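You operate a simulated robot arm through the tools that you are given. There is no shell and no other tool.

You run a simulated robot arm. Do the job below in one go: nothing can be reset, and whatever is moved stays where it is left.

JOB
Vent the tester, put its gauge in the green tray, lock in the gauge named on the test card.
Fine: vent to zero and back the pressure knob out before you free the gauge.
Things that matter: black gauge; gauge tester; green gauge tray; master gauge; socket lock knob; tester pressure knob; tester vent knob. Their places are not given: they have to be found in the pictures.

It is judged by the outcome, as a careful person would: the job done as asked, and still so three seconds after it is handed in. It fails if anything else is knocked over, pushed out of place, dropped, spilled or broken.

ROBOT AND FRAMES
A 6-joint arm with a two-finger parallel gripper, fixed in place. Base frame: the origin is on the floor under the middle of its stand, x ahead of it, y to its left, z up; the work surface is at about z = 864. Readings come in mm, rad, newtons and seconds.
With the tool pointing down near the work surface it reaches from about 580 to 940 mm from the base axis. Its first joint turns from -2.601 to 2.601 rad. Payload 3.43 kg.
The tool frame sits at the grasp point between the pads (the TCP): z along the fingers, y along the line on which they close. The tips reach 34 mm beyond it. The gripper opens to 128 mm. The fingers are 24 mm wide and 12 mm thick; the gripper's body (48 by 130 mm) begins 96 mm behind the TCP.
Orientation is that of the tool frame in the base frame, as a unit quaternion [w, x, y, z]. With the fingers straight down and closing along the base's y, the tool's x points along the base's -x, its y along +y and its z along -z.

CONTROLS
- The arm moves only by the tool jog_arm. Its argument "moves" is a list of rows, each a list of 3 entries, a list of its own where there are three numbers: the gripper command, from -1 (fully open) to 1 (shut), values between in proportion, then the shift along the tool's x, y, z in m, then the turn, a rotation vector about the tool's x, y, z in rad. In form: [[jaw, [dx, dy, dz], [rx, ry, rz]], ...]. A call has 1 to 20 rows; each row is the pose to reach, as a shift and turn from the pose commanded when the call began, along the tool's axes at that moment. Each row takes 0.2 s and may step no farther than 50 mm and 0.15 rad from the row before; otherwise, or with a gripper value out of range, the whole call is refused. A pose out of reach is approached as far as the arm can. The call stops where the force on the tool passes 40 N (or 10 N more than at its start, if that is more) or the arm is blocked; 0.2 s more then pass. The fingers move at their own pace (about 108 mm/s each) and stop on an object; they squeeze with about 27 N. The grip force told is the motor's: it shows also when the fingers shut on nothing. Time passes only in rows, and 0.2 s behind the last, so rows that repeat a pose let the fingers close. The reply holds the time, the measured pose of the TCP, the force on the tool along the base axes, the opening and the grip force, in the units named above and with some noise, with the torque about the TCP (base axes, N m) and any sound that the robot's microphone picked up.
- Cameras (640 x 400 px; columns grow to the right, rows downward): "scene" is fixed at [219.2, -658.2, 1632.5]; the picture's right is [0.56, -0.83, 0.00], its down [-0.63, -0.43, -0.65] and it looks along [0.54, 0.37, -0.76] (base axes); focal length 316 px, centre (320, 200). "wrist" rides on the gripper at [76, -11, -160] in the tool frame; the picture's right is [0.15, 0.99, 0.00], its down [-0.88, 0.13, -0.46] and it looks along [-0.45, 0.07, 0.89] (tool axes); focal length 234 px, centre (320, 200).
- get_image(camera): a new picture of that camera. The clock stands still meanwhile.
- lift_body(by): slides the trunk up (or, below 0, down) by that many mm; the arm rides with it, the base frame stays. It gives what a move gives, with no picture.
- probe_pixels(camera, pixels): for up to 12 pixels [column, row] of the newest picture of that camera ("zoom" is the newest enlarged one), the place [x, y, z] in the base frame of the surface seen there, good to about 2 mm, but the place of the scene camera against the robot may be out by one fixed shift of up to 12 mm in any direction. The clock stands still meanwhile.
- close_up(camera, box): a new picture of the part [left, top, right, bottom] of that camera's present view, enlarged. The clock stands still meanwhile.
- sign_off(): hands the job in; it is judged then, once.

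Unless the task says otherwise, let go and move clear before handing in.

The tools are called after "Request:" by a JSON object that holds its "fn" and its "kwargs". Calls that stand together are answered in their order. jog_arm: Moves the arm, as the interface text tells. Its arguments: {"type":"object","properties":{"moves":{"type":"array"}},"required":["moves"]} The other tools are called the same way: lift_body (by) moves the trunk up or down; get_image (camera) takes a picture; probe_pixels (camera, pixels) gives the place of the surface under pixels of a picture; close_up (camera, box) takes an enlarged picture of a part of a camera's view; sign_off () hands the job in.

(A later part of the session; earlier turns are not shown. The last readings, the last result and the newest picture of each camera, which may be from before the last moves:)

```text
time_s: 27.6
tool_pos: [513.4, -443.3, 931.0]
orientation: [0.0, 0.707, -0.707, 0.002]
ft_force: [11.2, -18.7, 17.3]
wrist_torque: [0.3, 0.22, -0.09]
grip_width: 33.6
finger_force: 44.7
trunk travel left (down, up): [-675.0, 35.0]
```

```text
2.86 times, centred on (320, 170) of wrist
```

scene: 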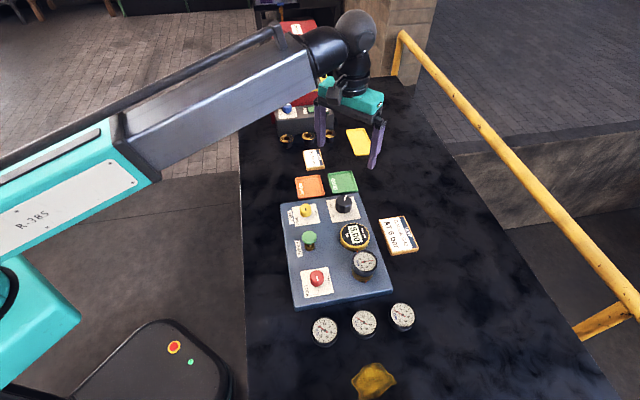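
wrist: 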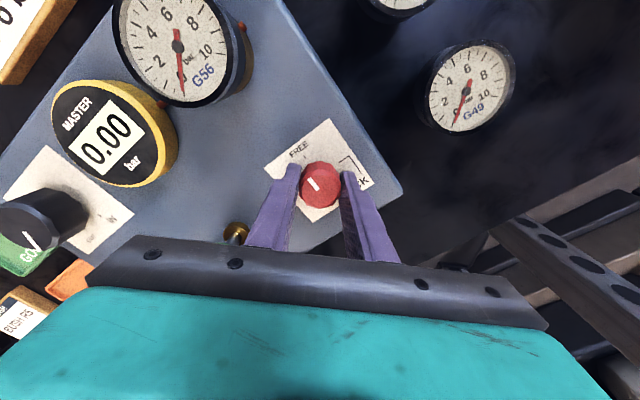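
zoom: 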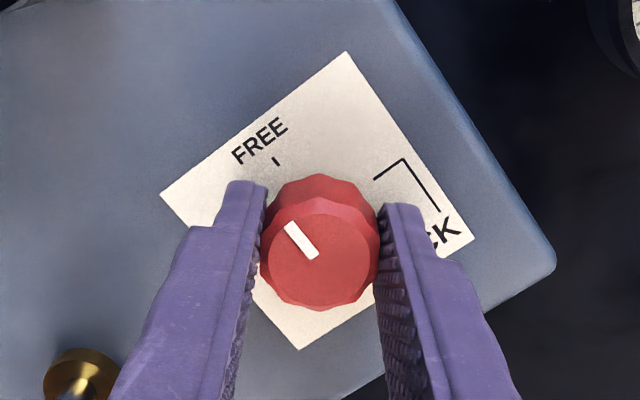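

The lock mark is on the FREE tick (277,160). I release and rise to 990.

Request:
{"fn": "jog_arm", "kwargs": {"moves": [[0, [0, 0, 0], [0, 0, 0]], [0, [0, 0, 0], [0, 0, 0]], [0, [0, 0, -0.02], [0, 0, 0]], [0, [0, 0, -0.04], [0, 0, 0]], [0, [0, 0, -0.06], [0, 0, 0]], [-0.3, [0, 0, -0.09], [0, 0, 0]], [-0.3, [0, 0, -0.09], [0, 0, 0]]]}}

Request:
{"fn": "get_image", "kwargs": {"camera": "wrist"}}

Request:
{"fn": "close_up", "kwargs": {"camera": "wrist", "box": [100, 0, 300, 125]}}

Request:
{"fn": "close_up", "kwargs": {"camera": "wrist", "box": [380, 0, 580, 125]}}

```text
time_s: 29.2
tool_pos: [511.0, -440.0, 1021.4]
orientation: [0.0, -0.707, 0.707, 0.0]
ft_force: [0.5, 0.6, -0.1]
wrist_torque: [0.03, 0.02, -0.01]
grip_width: 83.0
finger_force: 0.1
trunk travel left (down, up): [-675.0, 35.0]
```

```text
taken
```

wrist: 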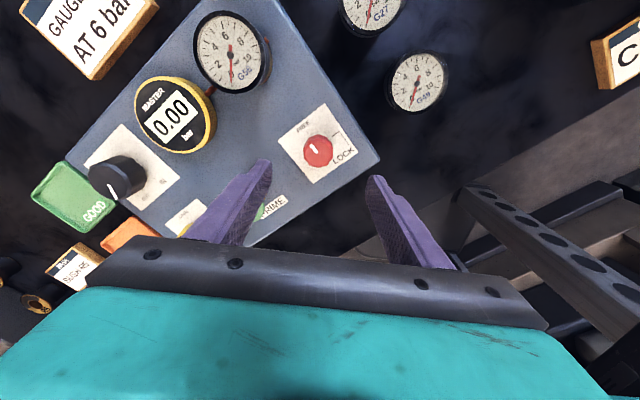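

```text
3.20 times, centred on (200, 62) of wrist
```

zoom: 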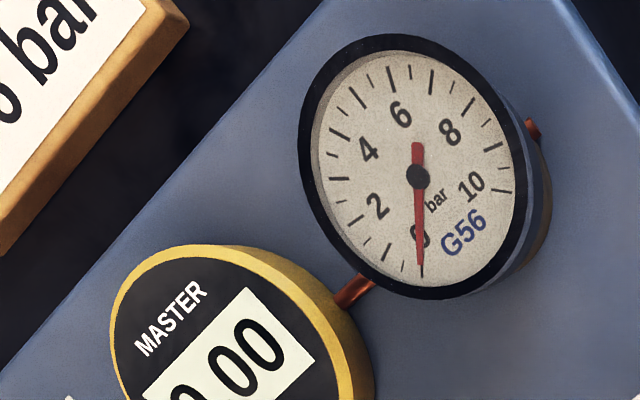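

```text
3.20 times, centred on (480, 62) of wrist
```

zoom: 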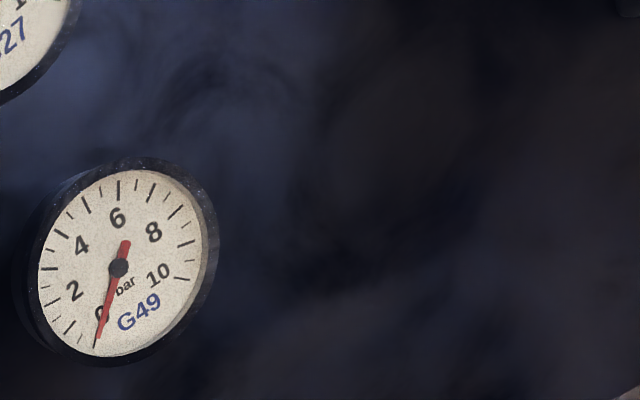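

G56's needle is at 0 and it stands in a brass collar with a pipe running toward the master. I move over G56 with the wrist at 45° (closing line across the master direction) for an alignment look.

Request:
{"fn": "jog_arm", "kwargs": {"moves": [[-0.3, [0.014, -0.0155, 0], [0, 0, 0.131]], [-0.3, [0.028, -0.031, 0], [0, 0, 0.262]], [-0.3, [0.042, -0.0465, 0], [0, 0, 0.393]], [-0.3, [0.056, -0.062, 0], [0, 0, 0.524]], [-0.3, [0.07, -0.0775, 0], [0, 0, 0.655]], [-0.3, [0.083, -0.093, 0], [0, 0, 0.785]], [-0.3, [0.083, -0.093, 0], [0, 0, 0.785]]]}}

Request:
{"fn": "get_image", "kwargs": {"camera": "wrist"}}

Request:
{"fn": "close_up", "kwargs": {"camera": "wrist", "box": [240, 80, 400, 200]}}

Request:
{"fn": "close_up", "kwargs": {"camera": "scene", "box": [330, 230, 400, 290]}}

```text
time_s: 30.8
tool_pos: [603.1, -526.1, 1020.4]
orientation: [-0.001, -0.381, 0.925, 0.0]
ft_force: [0.1, -0.4, 0.5]
wrist_torque: [0.03, 0.05, 0.01]
grip_width: 83.2
finger_force: 0.0
trunk travel left (down, up): [-675.0, 35.0]
```

```text
taken
```

wrist: 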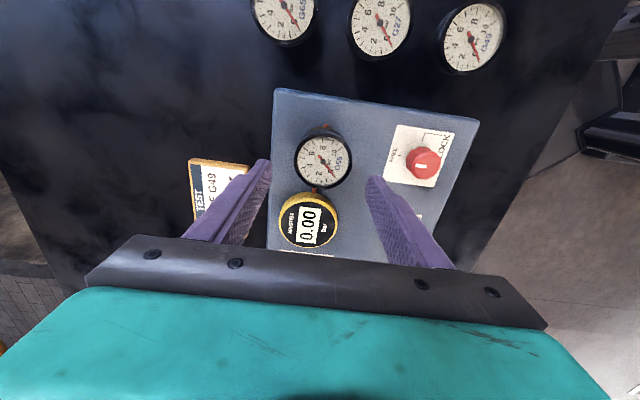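

```text
3.33 times, centred on (320, 140) of wrist
```

zoom: 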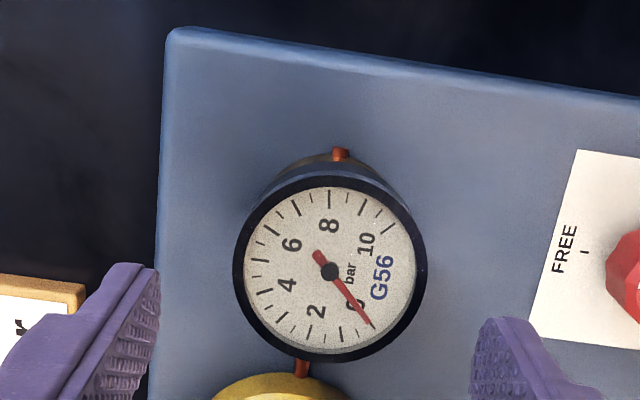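

```text
6.67 times, centred on (365, 260) of scene
```

zoom: 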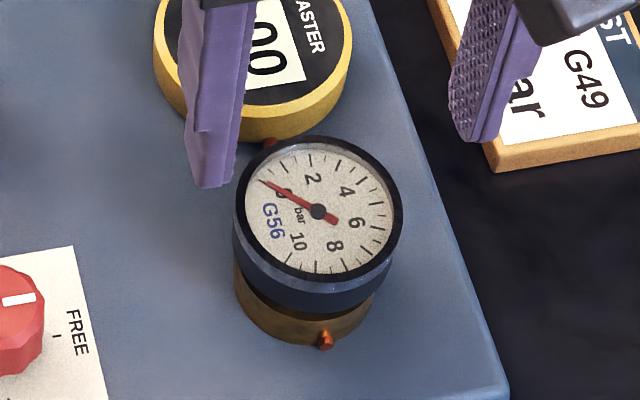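

G56's rim centre is at wrist pixel ≈(323,161) versus the tool axis at (319.5,161), so I shift 3.6 mm along tool +y; the black body sits on a brass collar, so I will grip with the tips at z≈917, above the collar. First a partial descent to re-check.

Request:
{"fn": "jog_arm", "kwargs": {"moves": [[-0.3, [0, 0.0036, 0.01], [0, 0, 0]], [-0.3, [0, 0.0036, 0.03], [0, 0, 0]], [-0.3, [0, 0.0036, 0.03], [0, 0, 0]]]}}

Request:
{"fn": "close_up", "kwargs": {"camera": "wrist", "box": [240, 100, 400, 220]}}

```text
time_s: 31.6
tool_pos: [601.9, -521.6, 989.1]
orientation: [0.0, -0.381, 0.925, 0.001]
ft_force: [-0.6, -0.3, 0.2]
wrist_torque: [0.02, -0.03, -0.02]
grip_width: 82.7
finger_force: 0.1
trunk travel left (down, up): [-675.0, 35.0]
```

```text
3.33 times, centred on (320, 160) of wrist
```

zoom: 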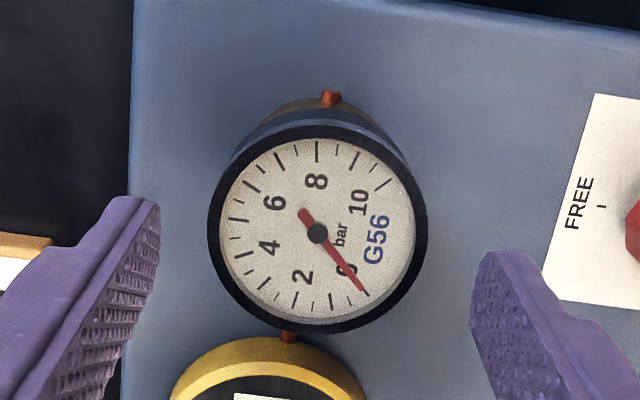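

The gauge is centred (zoom (317,230)); I nudge 1.5 mm in tool x, descend 40 mm so tips are at z≈917, and close.

Request:
{"fn": "jog_arm", "kwargs": {"moves": [[-0.3, [0.0015, 0, 0.015], [0, 0, 0]], [-0.3, [0.0015, 0, 0.03], [0, 0, 0]], [-0.3, [0.0015, 0, 0.04], [0, 0, 0]], [-0.3, [0.0015, 0, 0.04], [0, 0, 0]], [0.5, [0.0015, 0, 0.04], [0, 0, 0]], [0.5, [0.0015, 0, 0.04], [0, 0, 0]], [0.5, [0.0015, 0, 0.04], [0, 0, 0]]]}}

Request:
{"fn": "get_image", "kwargs": {"camera": "wrist"}}

Request:
{"fn": "close_up", "kwargs": {"camera": "scene", "box": [330, 230, 400, 290]}}

```text
time_s: 33.2
tool_pos: [599.8, -524.4, 949.7]
orientation: [0.0, -0.382, 0.924, -0.001]
ft_force: [0.1, -0.2, -0.1]
wrist_torque: [-0.04, -0.08, 0.02]
grip_width: 58.5
finger_force: 26.9
trunk travel left (down, up): [-675.0, 35.0]
```

```text
taken
```

wrist: 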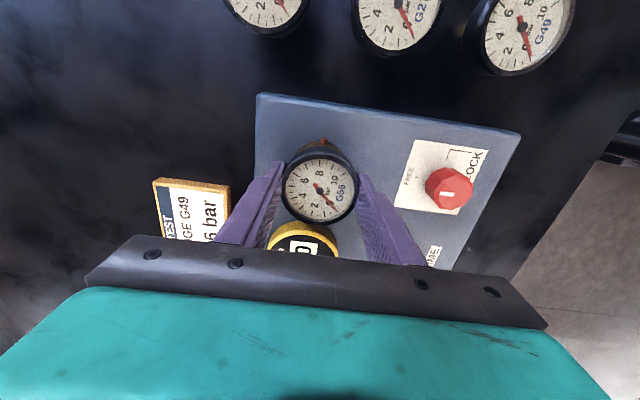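

```text
6.67 times, centred on (365, 260) of scene
```

zoom: 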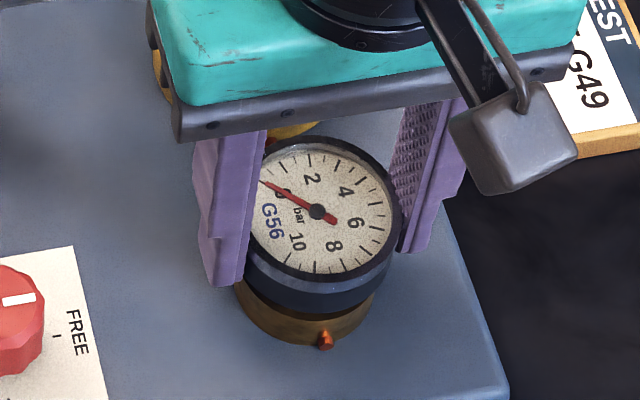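

The jaws stopped at 58.5 mm on the gauge with no side force. I lift straight up slowly and watch the force.

Request:
{"fn": "jog_arm", "kwargs": {"moves": [[0.8, [0, 0, 0], [0, 0, 0]], [0.8, [0, 0, -0.004], [0, 0, 0]], [0.8, [0, 0, -0.01], [0, 0, 0]], [0.8, [0, 0, -0.02], [0, 0, 0]], [0.8, [0, 0, -0.03], [0, 0, 0]], [0.8, [0, 0, -0.045], [0, 0, 0]], [0.8, [0, 0, -0.06], [0, 0, 0]], [0.8, [0, 0, -0.08], [0, 0, 0]], [0.8, [0, 0, -0.1], [0, 0, 0]], [0.8, [0, 0, -0.1], [0, 0, 0]]]}}

Request:
{"fn": "get_image", "kwargs": {"camera": "wrist"}}

Request:
{"fn": "close_up", "kwargs": {"camera": "scene", "box": [310, 200, 430, 300]}}

```text
time_s: 35.4
tool_pos: [599.9, -523.6, 1051.3]
orientation: [0.0, -0.381, 0.924, -0.001]
ft_force: [0.2, 0.6, -0.3]
wrist_torque: [-0.01, 0.0, -0.02]
grip_width: 12.9
finger_force: 0.2
trunk travel left (down, up): [-675.0, 35.0]
```

```text
taken
```

wrist: 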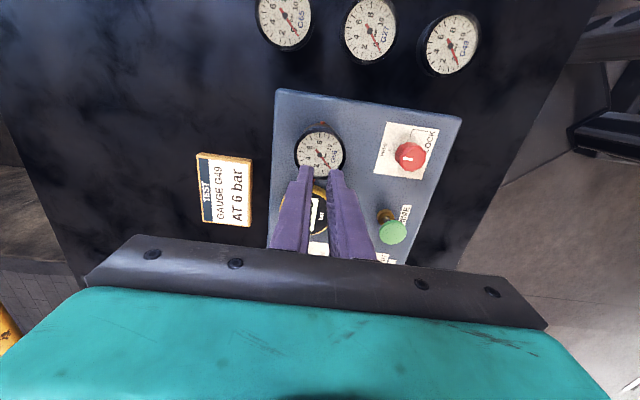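

```text
4.00 times, centred on (370, 250) of scene
```

zoom: 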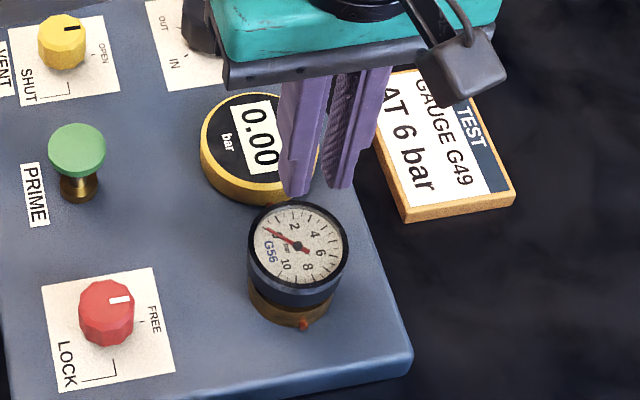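

The fingers slid off and the gauge is still in its socket (scene zoom (297,245)); nothing tripped. I will check the lock knob's mark against FREE and whether G56 moved at all.

Request:
{"fn": "close_up", "kwargs": {"camera": "scene", "box": [295, 255, 345, 295]}}

Request:
{"fn": "close_up", "kwargs": {"camera": "wrist", "box": [280, 100, 440, 200]}}

Request:
{"fn": "probe_pixels", "kwargs": {"camera": "wrist", "pixels": [[319, 150], [305, 145], [333, 145], [319, 160], [322, 125], [410, 152], [384, 153]]}}

Request:
{"fn": "close_up", "kwargs": {"camera": "scene", "box": [345, 240, 385, 280]}}

```text
10.00 times, centred on (320, 275) of scene
```

zoom: 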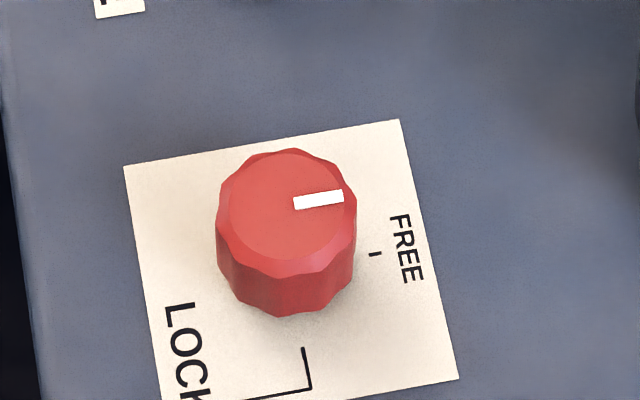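

```text
4.00 times, centred on (360, 150) of wrist
```

zoom: 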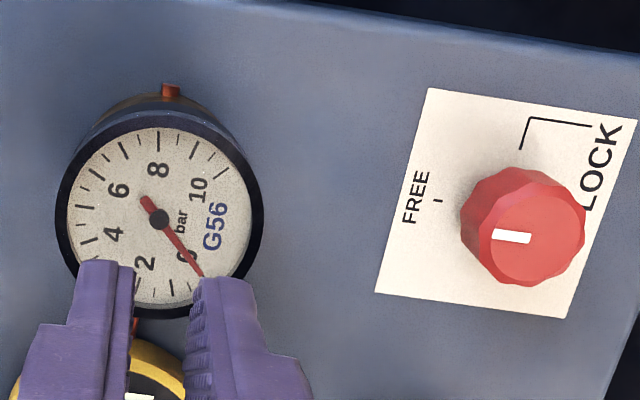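

```text
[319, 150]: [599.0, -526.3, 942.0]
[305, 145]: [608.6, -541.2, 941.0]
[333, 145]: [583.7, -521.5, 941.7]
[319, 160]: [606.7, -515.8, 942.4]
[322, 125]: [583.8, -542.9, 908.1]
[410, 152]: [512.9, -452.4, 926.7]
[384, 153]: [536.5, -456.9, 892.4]
```

```text
10.00 times, centred on (365, 260) of scene
```

zoom: 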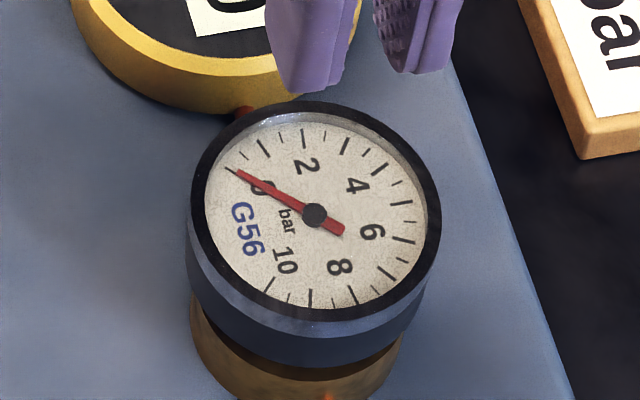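

The lock mark lines up with FREE and G56's top is still at z≈942, unmoved. I will re-grip with full squeeze and lift just 2–3 mm to read the pull force.

Request:
{"fn": "jog_arm", "kwargs": {"moves": [[-0.3, [0, 0, 0.02], [0, 0, 0]], [-0.3, [0, 0, 0.04], [0, 0, 0]], [-0.3, [0, 0, 0.05], [0, 0, 0]], [-0.3, [0, 0, 0.075], [0, 0, 0]], [-0.3, [0, 0, 0.09], [0, 0, 0]], [-0.3, [0, 0, 0.101], [0, 0, 0]], [-0.3, [0, 0, 0.101], [0, 0, 0]], [1, [0, 0, 0.101], [0, 0, 0]], [1, [0, 0, 0.101], [0, 0, 0]], [1, [0, 0, 0.101], [0, 0, 0]]]}}

Request:
{"fn": "get_image", "kwargs": {"camera": "wrist"}}

Request:
{"fn": "close_up", "kwargs": {"camera": "scene", "box": [340, 230, 400, 280]}}

```text
time_s: 37.6
tool_pos: [599.7, -523.9, 948.8]
orientation: [0.0, -0.381, 0.924, 0.001]
ft_force: [0.6, -1.0, -0.7]
wrist_torque: [0.0, -0.03, 0.0]
grip_width: 58.5
finger_force: 26.9
trunk travel left (down, up): [-675.0, 35.0]
```

```text
taken
```

wrist: 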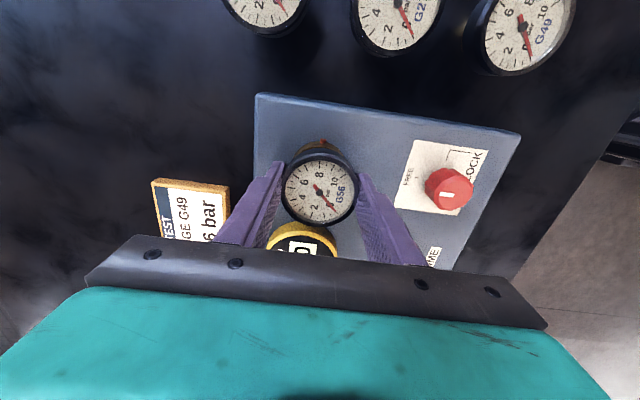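

```text
8.00 times, centred on (370, 255) of scene
```

zoom: 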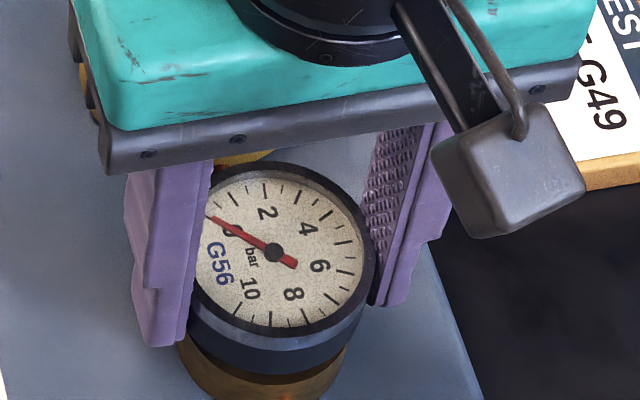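

The grip is 58.5 mm at 27 N. I lift 1.5 mm and read the pull.

Request:
{"fn": "jog_arm", "kwargs": {"moves": [[1, [0, 0, -0.0008], [0, 0, 0]], [1, [0, 0, -0.0015], [0, 0, 0]]]}}

```text
time_s: 38.2
tool_pos: [600.5, -524.6, 952.2]
orientation: [-0.001, -0.382, 0.924, 0.0]
ft_force: [-0.8, -0.1, 0.5]
wrist_torque: [-0.03, 0.0, 0.0]
grip_width: 58.7
finger_force: 26.8
trunk travel left (down, up): [-675.0, 35.0]
```

Almost no force appeared. I lift to 6 mm and look at whether the gauge rises.

Request:
{"fn": "jog_arm", "kwargs": {"moves": [[1, [0, 0, -0.002], [0, 0, 0]], [1, [0, 0, -0.0045], [0, 0, 0]]]}}

Request:
{"fn": "close_up", "kwargs": {"camera": "scene", "box": [340, 230, 400, 280]}}

Request:
{"fn": "get_image", "kwargs": {"camera": "wrist"}}

Request:
{"fn": "probe_pixels", "kwargs": {"camera": "wrist", "pixels": [[320, 180], [320, 190], [320, 200], [305, 190], [335, 190]]}}

```text
time_s: 38.8
tool_pos: [599.9, -522.9, 954.3]
orientation: [0.0, -0.382, 0.924, 0.0]
ft_force: [0.2, 0.2, -1.9]
wrist_torque: [-0.02, -0.02, 0.02]
grip_width: 58.6
finger_force: 26.9
trunk travel left (down, up): [-675.0, 35.0]
```

```text
8.00 times, centred on (370, 255) of scene
```

zoom: 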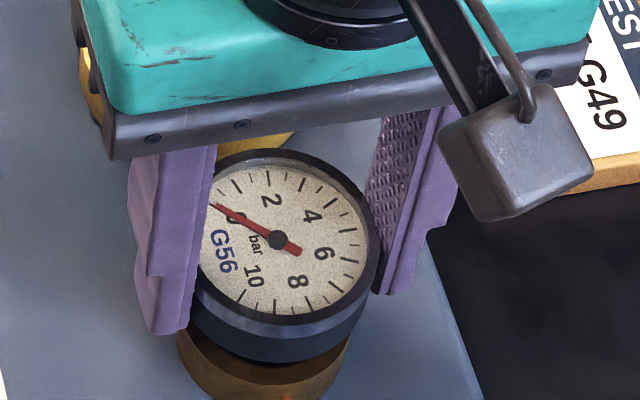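

```text
taken
```

wrist: 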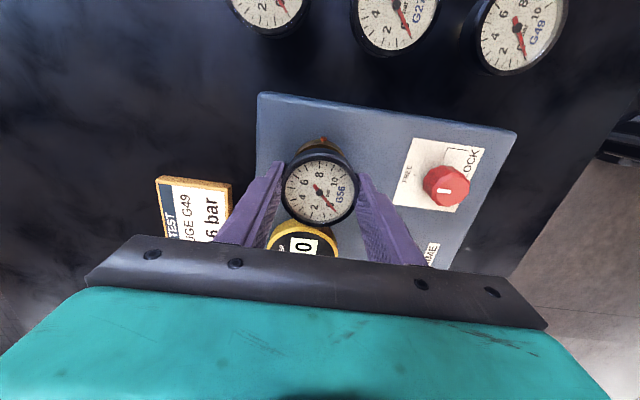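

```text
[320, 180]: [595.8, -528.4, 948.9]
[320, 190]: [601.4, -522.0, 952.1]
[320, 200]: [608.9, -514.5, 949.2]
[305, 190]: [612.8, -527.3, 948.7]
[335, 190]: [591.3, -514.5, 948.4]
```

The gauge is rising with the fingers now (top ≈949–952, more collar showing). I continue slowly in small steps.

Request:
{"fn": "jog_arm", "kwargs": {"moves": [[1, [0, 0, -0.002], [0, 0, 0]], [1, [0, 0, -0.004], [0, 0, 0]], [1, [0, 0, -0.006], [0, 0, 0]], [1, [0, 0, -0.008], [0, 0, 0]]]}}

Request:
{"fn": "get_image", "kwargs": {"camera": "wrist"}}

Request:
{"fn": "close_up", "kwargs": {"camera": "scene", "box": [340, 230, 400, 280]}}

```text
time_s: 39.8
tool_pos: [600.7, -524.4, 963.6]
orientation: [0.0, -0.382, 0.924, 0.001]
ft_force: [0.2, 0.7, -2.2]
wrist_torque: [-0.01, -0.01, -0.01]
grip_width: 58.6
finger_force: 26.6
trunk travel left (down, up): [-675.0, 35.0]
```

```text
taken
```

wrist: 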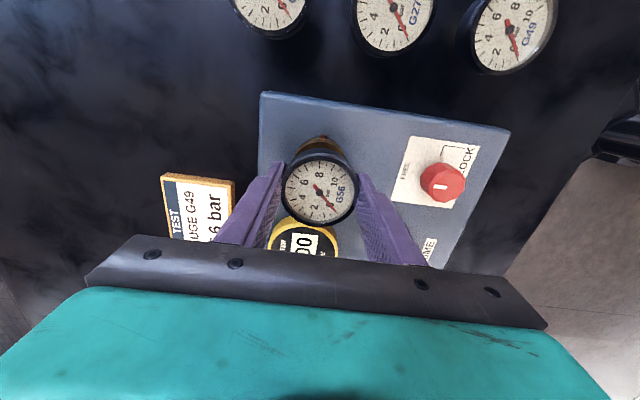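

```text
8.00 times, centred on (370, 255) of scene
```

zoom: 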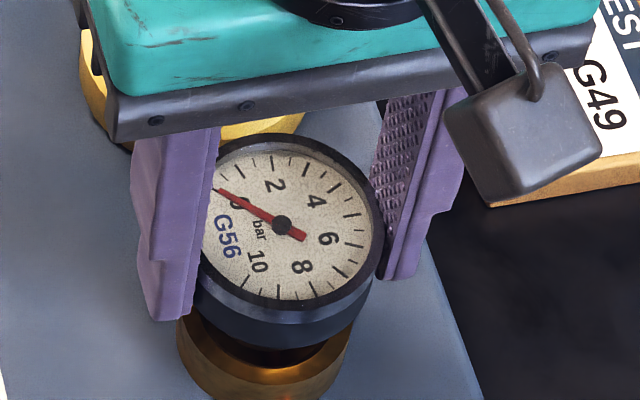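

It keeps rising with about 2 N of weight and the collar's bore is showing. I continue lifting gently.

Request:
{"fn": "jog_arm", "kwargs": {"moves": [[1, [0, 0, -0.003], [0, 0, 0]], [1, [0, 0, -0.006], [0, 0, 0]], [1, [0, 0, -0.009], [0, 0, 0]], [1, [0, 0, -0.012], [0, 0, 0]], [1, [0, 0, -0.015], [0, 0, 0]], [1, [0, 0, -0.018], [0, 0, 0]], [1, [0, 0, -0.022], [0, 0, 0]], [1, [0, 0, -0.026], [0, 0, 0]], [1, [0, 0, -0.03], [0, 0, 0]]]}}

Request:
{"fn": "get_image", "kwargs": {"camera": "wrist"}}

Request:
{"fn": "close_up", "kwargs": {"camera": "scene", "box": [330, 220, 410, 290]}}

```text
time_s: 41.8
tool_pos: [601.0, -523.6, 994.4]
orientation: [0.0, -0.382, 0.924, 0.0]
ft_force: [0.4, 0.5, -0.7]
wrist_torque: [0.05, -0.01, 0.01]
grip_width: 58.7
finger_force: 27.4
trunk travel left (down, up): [-675.0, 35.0]
```

```text
taken
```

wrist: 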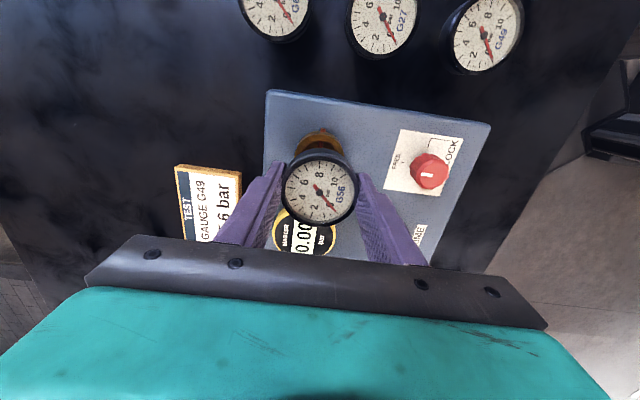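

```text
5.71 times, centred on (370, 255) of scene
```

zoom: 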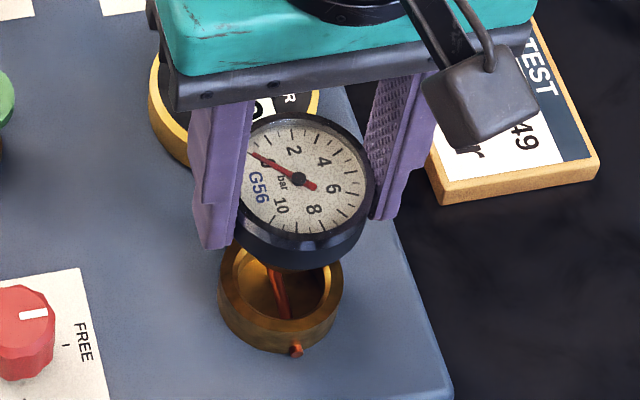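

G56 is out of the socket, held at 58.7 mm, and its bottom is ≈54 mm below the TCP. From the first wrist picture the green tray centre works out near (858,-305); I raise and carry the gauge there at z≈1060 to see the tray past it.

Request:
{"fn": "jog_arm", "kwargs": {"moves": [[1, [0, 0, -0.012], [0, 0, 0]], [1, [0, 0, -0.03], [0, 0, 0]], [1, [-0.006, 0, -0.05], [0, 0, 0]], [1, [-0.02, -0.001, -0.062], [0, 0, 0]], [1, [-0.042, -0.003, -0.066], [0, 0, 0]], [1, [-0.067, -0.005, -0.066], [0, 0, 0]], [1, [-0.095, -0.008, -0.066], [0, 0, 0]], [1, [-0.123, -0.01, -0.066], [0, 0, 0]], [1, [-0.151, -0.012, -0.066], [0, 0, 0]], [1, [-0.179, -0.014, -0.066], [0, 0, 0]], [1, [-0.207, -0.017, -0.066], [0, 0, 0]], [1, [-0.235, -0.019, -0.066], [0, 0, 0]], [1, [-0.263, -0.021, -0.066], [0, 0, 0]], [1, [-0.288, -0.023, -0.066], [0, 0, 0]], [1, [-0.31, -0.025, -0.066], [0, 0, 0]], [1, [-0.326, -0.026, -0.066], [0, 0, 0]], [1, [-0.335, -0.027, -0.066], [0, 0, 0]], [1, [-0.3376, -0.0272, -0.066], [0, 0, 0]], [1, [-0.3376, -0.0272, -0.066], [0, 0, 0]]]}}

Request:
{"fn": "get_image", "kwargs": {"camera": "wrist"}}

Request:
{"fn": "close_up", "kwargs": {"camera": "wrist", "box": [220, 60, 420, 220]}}

Request:
{"fn": "get_image", "kwargs": {"camera": "scene"}}

```text
time_s: 45.8
tool_pos: [858.4, -304.1, 1059.8]
orientation: [0.001, -0.381, 0.924, 0.0]
ft_force: [-0.6, -0.4, -1.3]
wrist_torque: [0.01, 0.0, 0.0]
grip_width: 58.6
finger_force: 26.8
trunk travel left (down, up): [-675.0, 35.0]
```

```text
taken
```

wrist: 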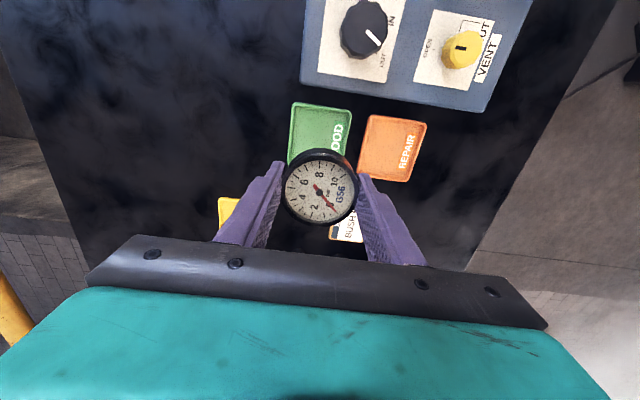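

```text
2.50 times, centred on (320, 140) of wrist
```

zoom: 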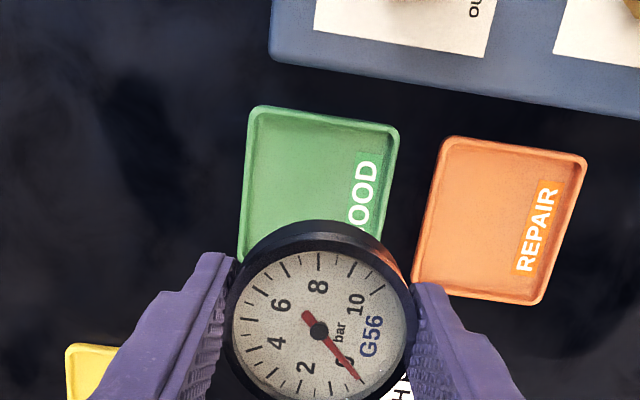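

```text
taken
```

scene: 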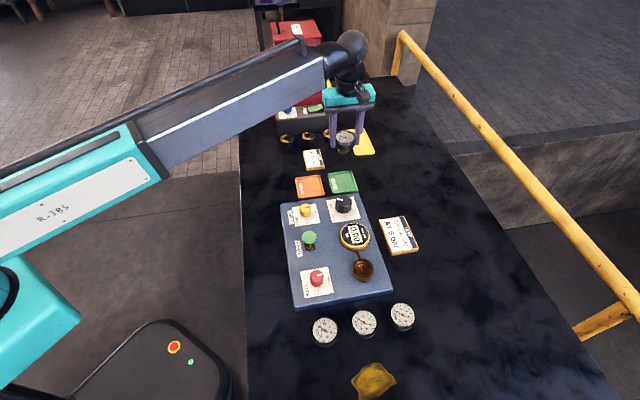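

The tray is visible above the held gauge (zoom corners (255,108), (398,128)). I probe its rim and floor and the tester edge.

Request:
{"fn": "probe_pixels", "kwargs": {"camera": "zoom", "pixels": [[255, 110], [396, 130], [243, 250], [320, 118], [248, 180], [392, 190], [310, 170], [300, 200], [270, 60], [400, 75], [390, 225], [320, 300]]}}

Request:
{"fn": "probe_pixels", "kwargs": {"camera": "scene", "pixels": [[343, 182], [330, 173], [351, 172], [357, 189], [335, 193], [310, 187]]}}

Request:
{"fn": "close_up", "kwargs": {"camera": "scene", "box": [315, 155, 375, 205]}}

```text
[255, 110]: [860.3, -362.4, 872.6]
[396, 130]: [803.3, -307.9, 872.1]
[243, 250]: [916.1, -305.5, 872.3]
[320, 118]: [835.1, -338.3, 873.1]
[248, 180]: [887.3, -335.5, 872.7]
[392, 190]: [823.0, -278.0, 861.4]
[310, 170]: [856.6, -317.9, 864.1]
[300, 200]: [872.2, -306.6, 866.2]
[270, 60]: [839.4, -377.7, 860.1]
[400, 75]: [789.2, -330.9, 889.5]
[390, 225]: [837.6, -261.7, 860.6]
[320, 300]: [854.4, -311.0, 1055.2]
```

```text
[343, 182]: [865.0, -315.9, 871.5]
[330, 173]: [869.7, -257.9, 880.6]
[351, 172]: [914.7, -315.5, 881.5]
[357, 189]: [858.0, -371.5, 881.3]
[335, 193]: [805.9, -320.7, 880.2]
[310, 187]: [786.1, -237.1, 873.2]
```

```text
8.00 times, centred on (345, 180) of scene
```

zoom: 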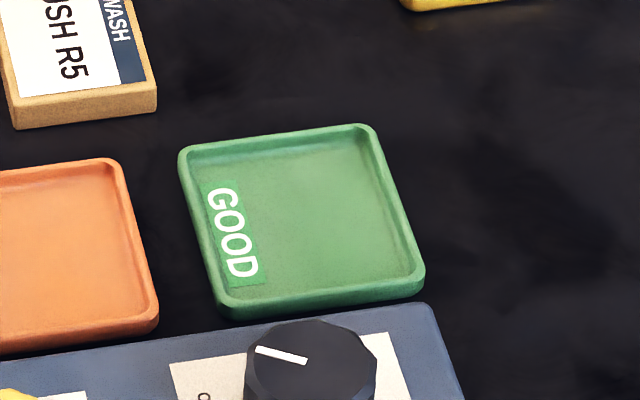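

The tray centre is ≈(860,-307) with rim z≈872 and floor ≈866. I centre over it and lower the gauge to about 8 mm above the floor.

Request:
{"fn": "jog_arm", "kwargs": {"moves": [[1, [0.001, -0.0028, 0.01], [0, 0, 0]], [1, [0.001, -0.0028, 0.03], [0, 0, 0]], [1, [0.001, -0.0028, 0.055], [0, 0, 0]], [1, [0.001, -0.0028, 0.08], [0, 0, 0]], [1, [0.001, -0.0028, 0.1], [0, 0, 0]], [1, [0.001, -0.0028, 0.115], [0, 0, 0]], [1, [0.001, -0.0028, 0.125], [0, 0, 0]], [1, [0.001, -0.0028, 0.13], [0, 0, 0]], [1, [0.001, -0.0028, 0.13], [0, 0, 0]]]}}

Request:
{"fn": "get_image", "kwargs": {"camera": "wrist"}}

Request:
{"fn": "close_up", "kwargs": {"camera": "scene", "box": [315, 145, 375, 205]}}

```text
time_s: 47.8
tool_pos: [861.3, -307.9, 930.6]
orientation: [-0.001, -0.383, 0.924, 0.0]
ft_force: [-0.4, -0.6, -2.1]
wrist_torque: [0.0, 0.01, -0.02]
grip_width: 58.6
finger_force: 26.6
trunk travel left (down, up): [-675.0, 35.0]
```

```text
taken
```

wrist: 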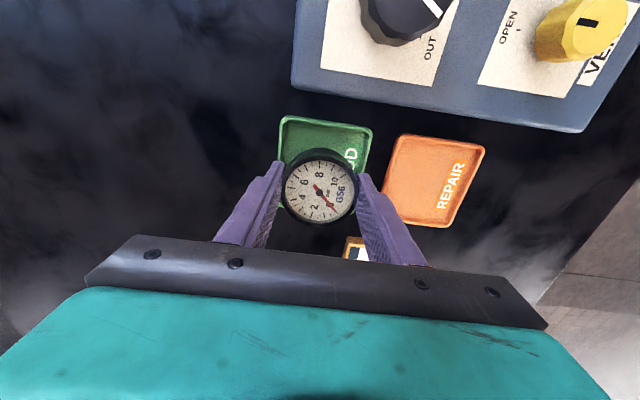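

```text
6.67 times, centred on (345, 175) of scene
```

zoom: 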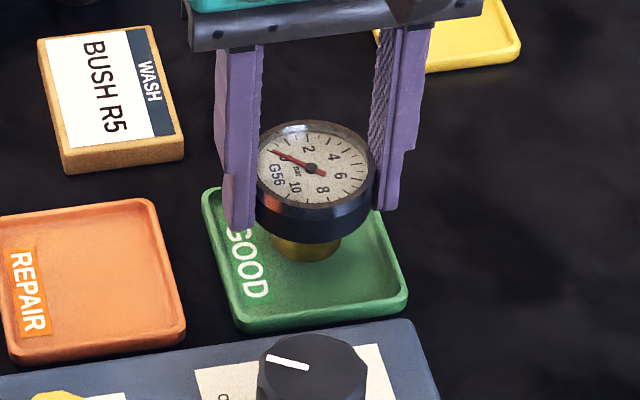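

The gauge's brass stem is just above the tray floor, centred in the tray. I lower in small steps and watch for contact.

Request:
{"fn": "jog_arm", "kwargs": {"moves": [[1, [0, 0, 0.002], [0, 0, 0]], [1, [0, 0, 0.004], [0, 0, 0]], [1, [0, 0, 0.0055], [0, 0, 0]], [1, [0, 0, 0.0065], [0, 0, 0]]]}}

Request:
{"fn": "close_up", "kwargs": {"camera": "scene", "box": [315, 145, 375, 205]}}

```text
time_s: 48.8
tool_pos: [861.7, -307.0, 923.1]
orientation: [0.0, -0.382, 0.924, -0.001]
ft_force: [-0.2, -0.1, -1.5]
wrist_torque: [-0.03, 0.01, 0.0]
grip_width: 58.4
finger_force: 26.7
trunk travel left (down, up): [-675.0, 35.0]
```

```text
6.67 times, centred on (345, 175) of scene
```

zoom: 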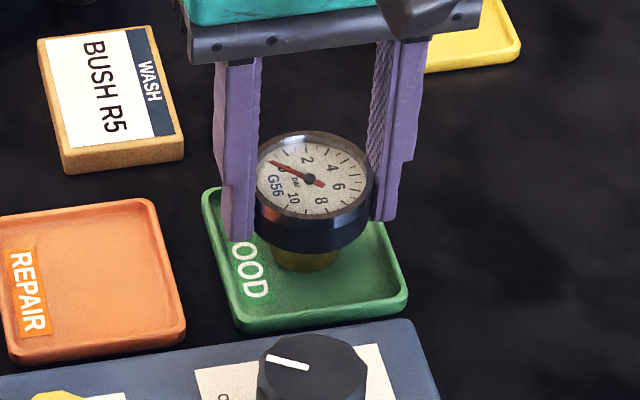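

No contact force yet at TCP ≈923.5. I step down further, 1 mm at a time.

Request:
{"fn": "jog_arm", "kwargs": {"moves": [[1, [0, 0, 0.001], [0, 0, 0]], [1, [0, 0, 0.002], [0, 0, 0]]]}}

```text
time_s: 49.4
tool_pos: [859.7, -306.2, 922.6]
orientation: [0.001, -0.382, 0.924, 0.001]
ft_force: [-0.8, 0.1, -1.5]
wrist_torque: [0.01, -0.02, 0.01]
grip_width: 58.8
finger_force: 27.1
trunk travel left (down, up): [-675.0, 35.0]
```

Request:
{"fn": "jog_arm", "kwargs": {"moves": [[1, [0, 0, 0.001], [0, 0, 0]], [1, [0, 0, 0.0015], [0, 0, 0]]]}}

Request:
{"fn": "close_up", "kwargs": {"camera": "scene", "box": [325, 160, 365, 190]}}

```text
time_s: 50.0
tool_pos: [860.4, -306.2, 919.1]
orientation: [0.001, -0.382, 0.924, 0.0]
ft_force: [-0.6, 0.6, -2.5]
wrist_torque: [-0.04, -0.02, -0.04]
grip_width: 58.5
finger_force: 27.0
trunk travel left (down, up): [-675.0, 35.0]
```

```text
13.33 times, centred on (345, 175) of scene
```

zoom: 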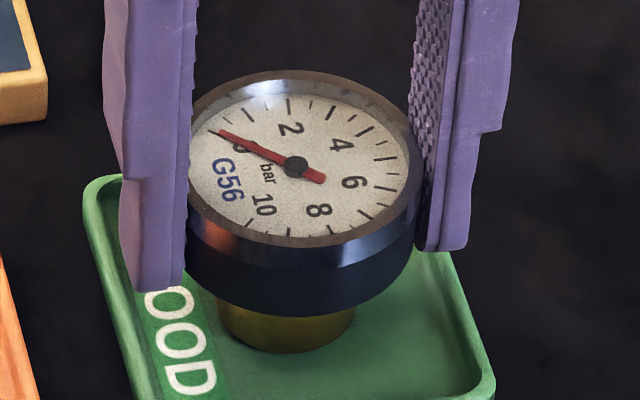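

The stem is very near the floor and the force is still just the weight. Another 1.5 mm.

Request:
{"fn": "jog_arm", "kwargs": {"moves": [[1, [0, 0, 0.0008], [0, 0, 0]], [1, [0, 0, 0.0015], [0, 0, 0]]]}}

```text
time_s: 50.6
tool_pos: [861.1, -305.9, 917.7]
orientation: [0.0, -0.381, 0.924, -0.001]
ft_force: [1.7, 0.2, 2.8]
wrist_torque: [0.01, -0.04, -0.02]
grip_width: 58.8
finger_force: 27.1
trunk travel left (down, up): [-675.0, 35.0]
```

Contact: the force changed from −2 to +3 N. I open the jaws and rise straight up.

Request:
{"fn": "jog_arm", "kwargs": {"moves": [[0, [0, 0, 0], [0, 0, 0]], [-0.2, [0, 0, 0], [0, 0, 0]], [-0.2, [0, 0, 0], [0, 0, 0]], [-0.2, [0, 0, -0.01], [0, 0, 0]], [-0.2, [0, 0, -0.03], [0, 0, 0]], [-0.2, [0, 0, -0.06], [0, 0, 0]], [-0.2, [0, 0, -0.09], [0, 0, 0]], [-0.2, [0, 0, -0.11], [0, 0, 0]]]}}

Request:
{"fn": "get_image", "kwargs": {"camera": "wrist"}}

Request:
{"fn": "close_up", "kwargs": {"camera": "scene", "box": [315, 155, 375, 205]}}

```text
time_s: 52.4
tool_pos: [860.3, -305.4, 1029.9]
orientation: [0.0, -0.382, 0.924, 0.0]
ft_force: [1.5, 0.0, 0.4]
wrist_torque: [-0.02, -0.02, -0.01]
grip_width: 76.9
finger_force: 0.0
trunk travel left (down, up): [-675.0, 35.0]
```

```text
taken
```

wrist: 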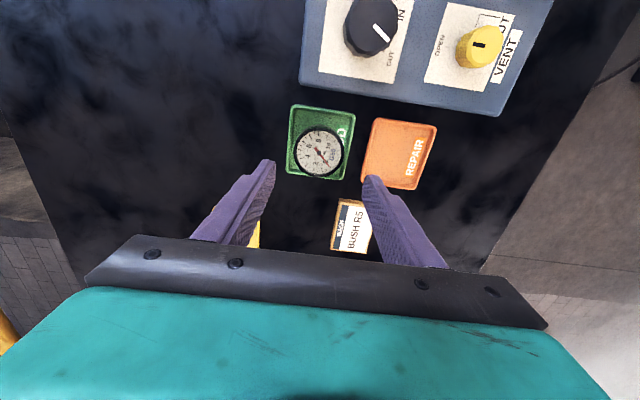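

```text
8.00 times, centred on (345, 180) of scene
```

zoom: 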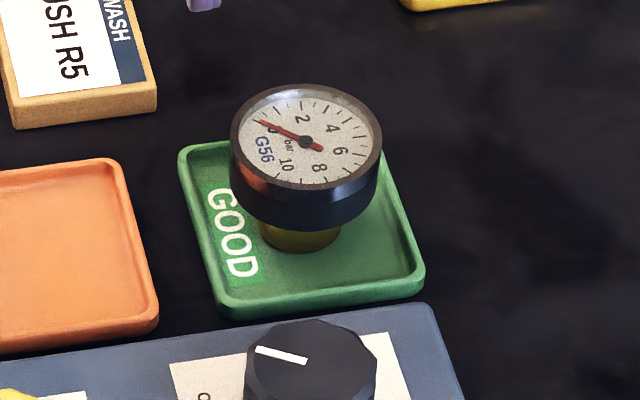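

G56 stands upright in the green tray. Now I go to above G49 near (422,-525), turning the wrist 90° so the fingers close across the row of gauges.

Request:
{"fn": "jog_arm", "kwargs": {"moves": [[-0.2, [0.0244, 0.0082, 0], [0, 0, 0.0827]], [-0.2, [0.0489, 0.0163, 0], [0, 0, 0.1654]], [-0.2, [0.0733, 0.0245, 0], [0, 0, 0.248]], [-0.2, [0.0977, 0.0327, 0], [0, 0, 0.3307]], [-0.2, [0.1222, 0.0408, 0], [0, 0, 0.4134]], [-0.2, [0.1466, 0.049, 0], [0, 0, 0.4961]], [-0.2, [0.171, 0.0572, 0], [0, 0, 0.5788]], [-0.2, [0.1955, 0.0653, 0], [0, 0, 0.6614]], [-0.2, [0.2199, 0.0735, 0], [0, 0, 0.7441]], [-0.2, [0.2443, 0.0817, 0], [0, 0, 0.8268]], [-0.2, [0.2687, 0.0899, 0], [0, 0, 0.9095]], [-0.2, [0.2932, 0.098, 0], [0, 0, 0.9922]], [-0.2, [0.3176, 0.1062, 0], [0, 0, 1.0748]], [-0.2, [0.342, 0.1144, 0], [0, 0, 1.1575]], [-0.2, [0.3665, 0.1225, 0], [0, 0, 1.2402]], [-0.2, [0.3909, 0.1307, 0], [0, 0, 1.3229]], [-0.2, [0.4153, 0.1389, 0], [0, 0, 1.4056]], [-0.2, [0.4398, 0.147, 0], [0, 0, 1.4882]], [-0.2, [0.4642, 0.1552, 0], [0, 0, 1.571]], [-0.2, [0.4642, 0.1552, 0], [0, 0, 1.571]]]}}

Request:
{"fn": "get_image", "kwargs": {"camera": "wrist"}}

Request:
{"fn": "close_up", "kwargs": {"camera": "wrist", "box": [240, 80, 400, 200]}}

```text
time_s: 56.6
tool_pos: [421.9, -524.4, 1027.0]
orientation: [0.0, 0.384, 0.923, 0.0]
ft_force: [0.7, -0.1, 1.6]
wrist_torque: [0.02, 0.0, 0.01]
grip_width: 76.7
finger_force: 0.0
trunk travel left (down, up): [-675.0, 35.0]
```

```text
taken
```

wrist: 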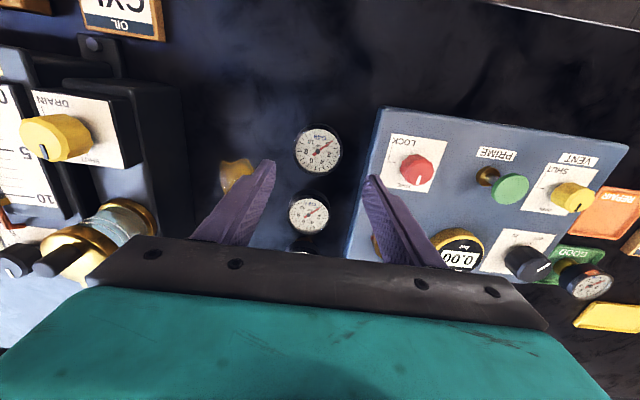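

```text
3.33 times, centred on (320, 140) of wrist
```

zoom: 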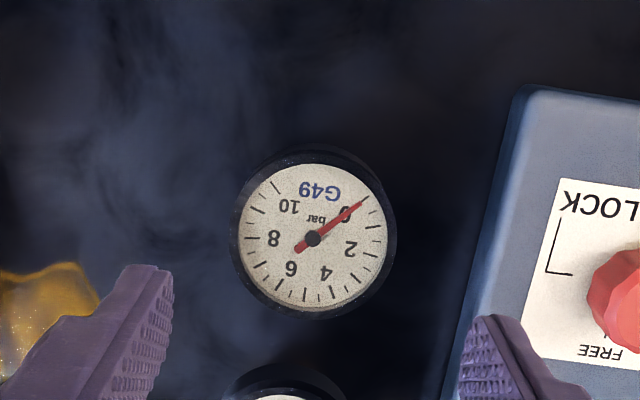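

G49 (label upside-down in this view) is centred to within 2 mm at wrist pixel (318,151). I shift −2 mm in tool y, descend part-way and re-check.

Request:
{"fn": "jog_arm", "kwargs": {"moves": [[-0.2, [-0.0008, -0.002, 0.02], [0, 0, 0]], [-0.2, [-0.0008, -0.002, 0.05], [0, 0, 0]], [-0.2, [-0.0008, -0.002, 0.07], [0, 0, 0]], [-0.2, [-0.0008, -0.002, 0.07], [0, 0, 0]]]}}

Request:
{"fn": "get_image", "kwargs": {"camera": "wrist"}}

Request:
{"fn": "close_up", "kwargs": {"camera": "wrist", "box": [240, 100, 400, 220]}}

```text
time_s: 57.6
tool_pos: [421.0, -525.2, 958.1]
orientation: [0.0, 0.383, 0.924, -0.001]
ft_force: [-0.3, 0.7, 0.5]
wrist_torque: [-0.01, -0.01, 0.0]
grip_width: 76.6
finger_force: 0.2
trunk travel left (down, up): [-675.0, 35.0]
```

```text
taken
```

wrist: 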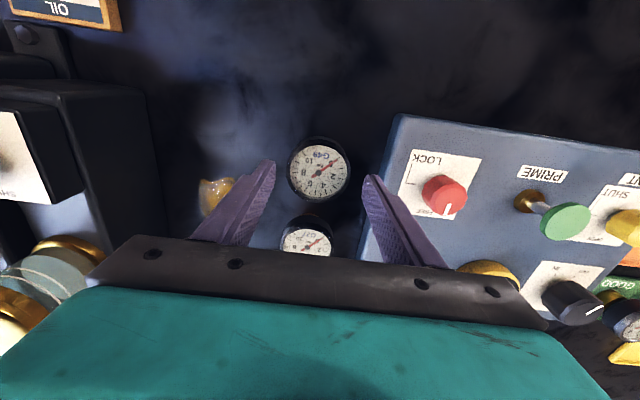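

```text
3.33 times, centred on (320, 160) of wrist
```

zoom: 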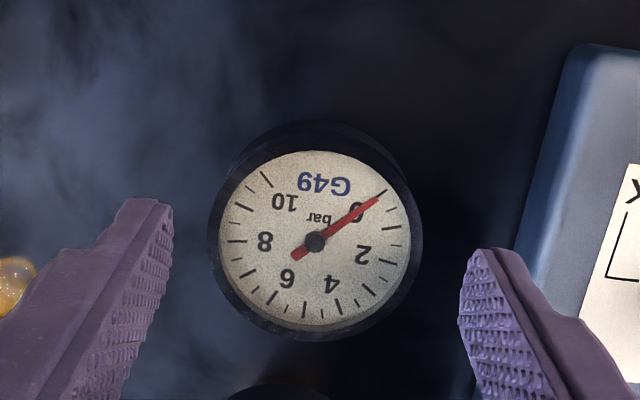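

Still centred within ~1 mm (zoom (315,241)), and the tester edge is ~24 mm beyond the right finger. I descend to z≈918.5 and grip fully.

Request:
{"fn": "jog_arm", "kwargs": {"moves": [[-0.2, [-0.0012, -0.0008, 0.015], [0, 0, 0]], [-0.2, [-0.0012, -0.0008, 0.03], [0, 0, 0]], [-0.2, [-0.0012, -0.0008, 0.0404], [0, 0, 0]], [-0.2, [-0.0012, -0.0008, 0.0404], [0, 0, 0]], [1, [-0.0012, -0.0008, 0.0404], [0, 0, 0]], [1, [-0.0012, -0.0008, 0.0404], [0, 0, 0]], [1, [-0.0012, -0.0008, 0.0404], [0, 0, 0]]]}}

Request:
{"fn": "get_image", "kwargs": {"camera": "wrist"}}

Request:
{"fn": "close_up", "kwargs": {"camera": "scene", "box": [290, 290, 370, 360]}}

```text
time_s: 59.2
tool_pos: [420.3, -528.0, 917.7]
orientation: [-0.001, 0.383, 0.924, 0.0]
ft_force: [0.2, 0.8, -0.1]
wrist_torque: [-0.01, -0.03, -0.03]
grip_width: 59.3
finger_force: 27.0
trunk travel left (down, up): [-675.0, 35.0]
```

```text
taken
```

wrist: 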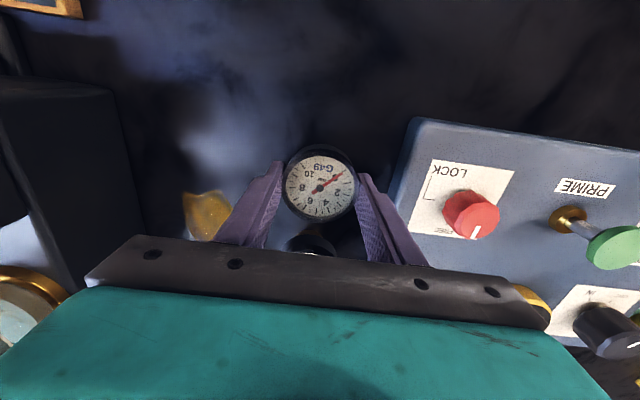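

```text
5.71 times, centred on (330, 325) of scene
```

zoom: 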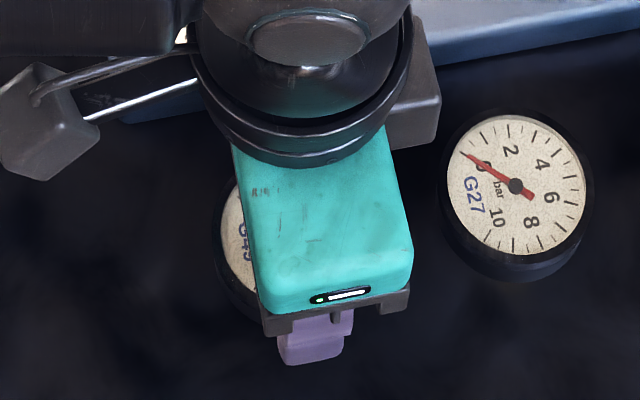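

G49 is held at 59 mm. I lift it gently.

Request:
{"fn": "jog_arm", "kwargs": {"moves": [[1, [0, 0, -0.002], [0, 0, 0]], [1, [0, 0, -0.005], [0, 0, 0]], [1, [0, 0, -0.009], [0, 0, 0]], [1, [0, 0, -0.014], [0, 0, 0]], [1, [0, 0, -0.022], [0, 0, 0]], [1, [0, 0, -0.032], [0, 0, 0]], [1, [0, 0, -0.044], [0, 0, 0]], [1, [0, 0, -0.056], [0, 0, 0]], [1, [0, 0, -0.068], [0, 0, 0]], [1, [0, 0, -0.08], [0, 0, 0]], [1, [0, 0, -0.092], [0, 0, 0]], [1, [0, 0, -0.1], [0, 0, 0]], [1, [0, 0, -0.102], [0, 0, 0]]]}}

Request:
{"fn": "get_image", "kwargs": {"camera": "wrist"}}

Request:
{"fn": "close_up", "kwargs": {"camera": "scene", "box": [310, 220, 430, 300]}}

```text
time_s: 62.0
tool_pos: [420.6, -528.0, 1021.3]
orientation: [-0.001, 0.383, 0.924, 0.0]
ft_force: [0.3, 0.3, -2.1]
wrist_torque: [-0.01, 0.02, -0.04]
grip_width: 59.0
finger_force: 26.6
trunk travel left (down, up): [-675.0, 35.0]
```

```text
taken
```

wrist: 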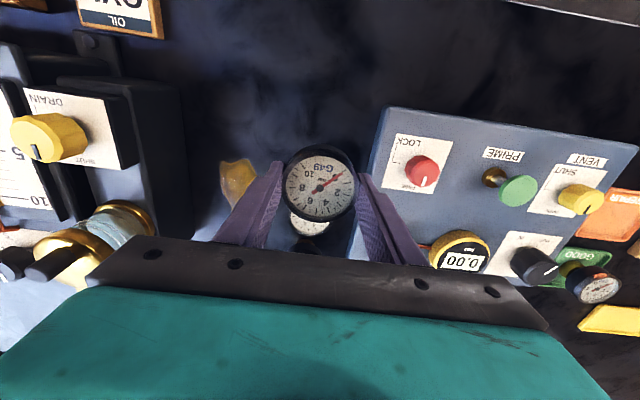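

```text
5.00 times, centred on (370, 260) of scene
```

zoom: 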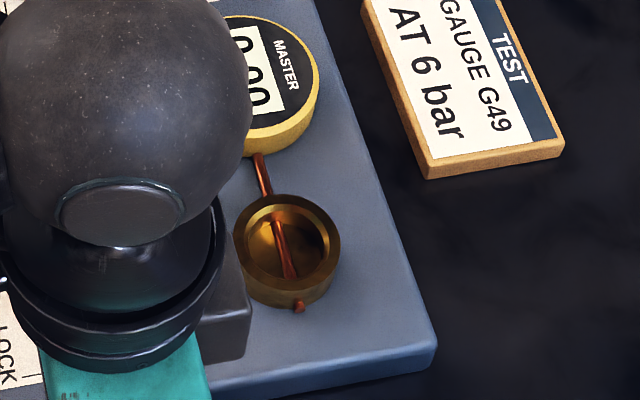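

G49 is up at 59 mm grip with ≈2 N weight, and the empty socket is a brass cup at scene zoom (288,245). I carry G49 over the socket at z≈1040 and look at both together.

Request:
{"fn": "jog_arm", "kwargs": {"moves": [[1, [-0.003, 0.003, -0.008], [0, 0, 0]], [1, [-0.01, 0.0105, -0.016], [0, 0, 0]], [1, [-0.02, 0.021, -0.02], [0, 0, 0]], [1, [-0.032, 0.034, -0.02], [0, 0, 0]], [1, [-0.044, 0.0465, -0.02], [0, 0, 0]], [1, [-0.056, 0.059, -0.02], [0, 0, 0]], [1, [-0.068, 0.072, -0.02], [0, 0, 0]], [1, [-0.08, 0.0847, -0.02], [0, 0, 0]], [1, [-0.092, 0.0974, -0.02], [0, 0, 0]], [1, [-0.104, 0.11, -0.02], [0, 0, 0]], [1, [-0.114, 0.1207, -0.02], [0, 0, 0]], [1, [-0.121, 0.128, -0.02], [0, 0, 0]], [1, [-0.1232, 0.1304, -0.02], [0, 0, 0]], [1, [-0.1232, 0.1304, -0.02], [0, 0, 0]]]}}

Request:
{"fn": "get_image", "kwargs": {"camera": "wrist"}}

Request:
{"fn": "close_up", "kwargs": {"camera": "wrist", "box": [240, 80, 400, 230]}}

Request:
{"fn": "close_up", "kwargs": {"camera": "scene", "box": [320, 210, 420, 290]}}

```text
time_s: 65.0
tool_pos: [599.8, -521.8, 1038.4]
orientation: [0.0, 0.384, 0.923, 0.0]
ft_force: [-0.5, 0.3, -2.1]
wrist_torque: [0.0, 0.0, 0.03]
grip_width: 59.2
finger_force: 27.1
trunk travel left (down, up): [-675.0, 35.0]
```

```text
taken
```

wrist: 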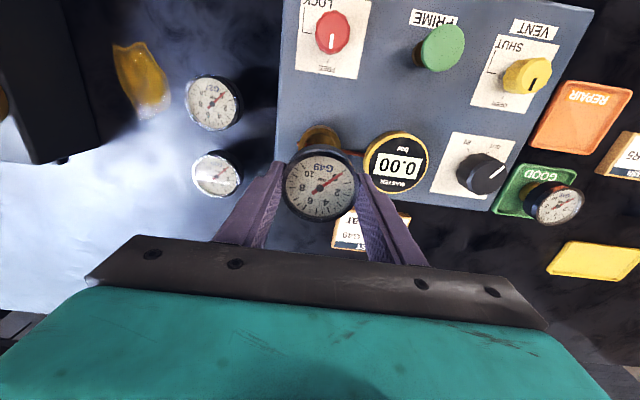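

```text
2.67 times, centred on (320, 155) of wrist
```

zoom: 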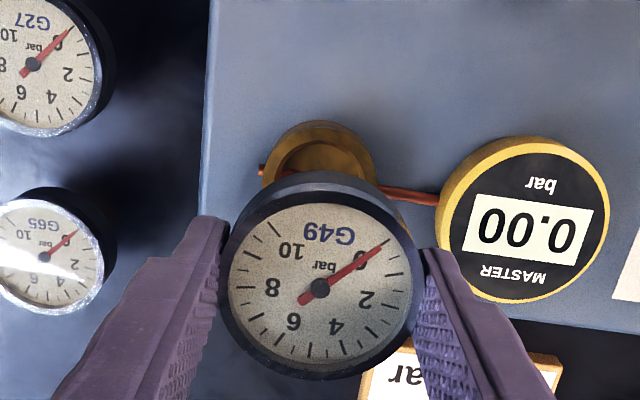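

```text
5.00 times, centred on (370, 250) of scene
```

zoom: 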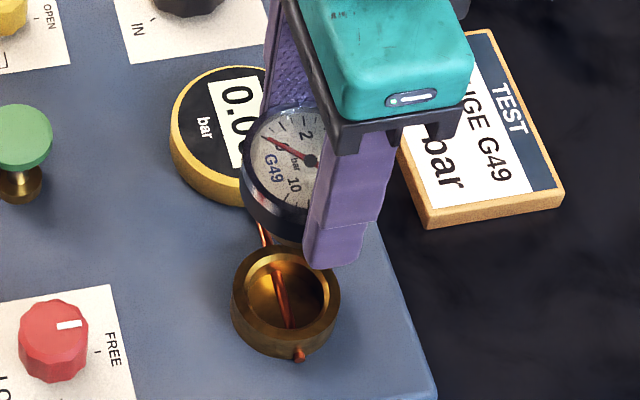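

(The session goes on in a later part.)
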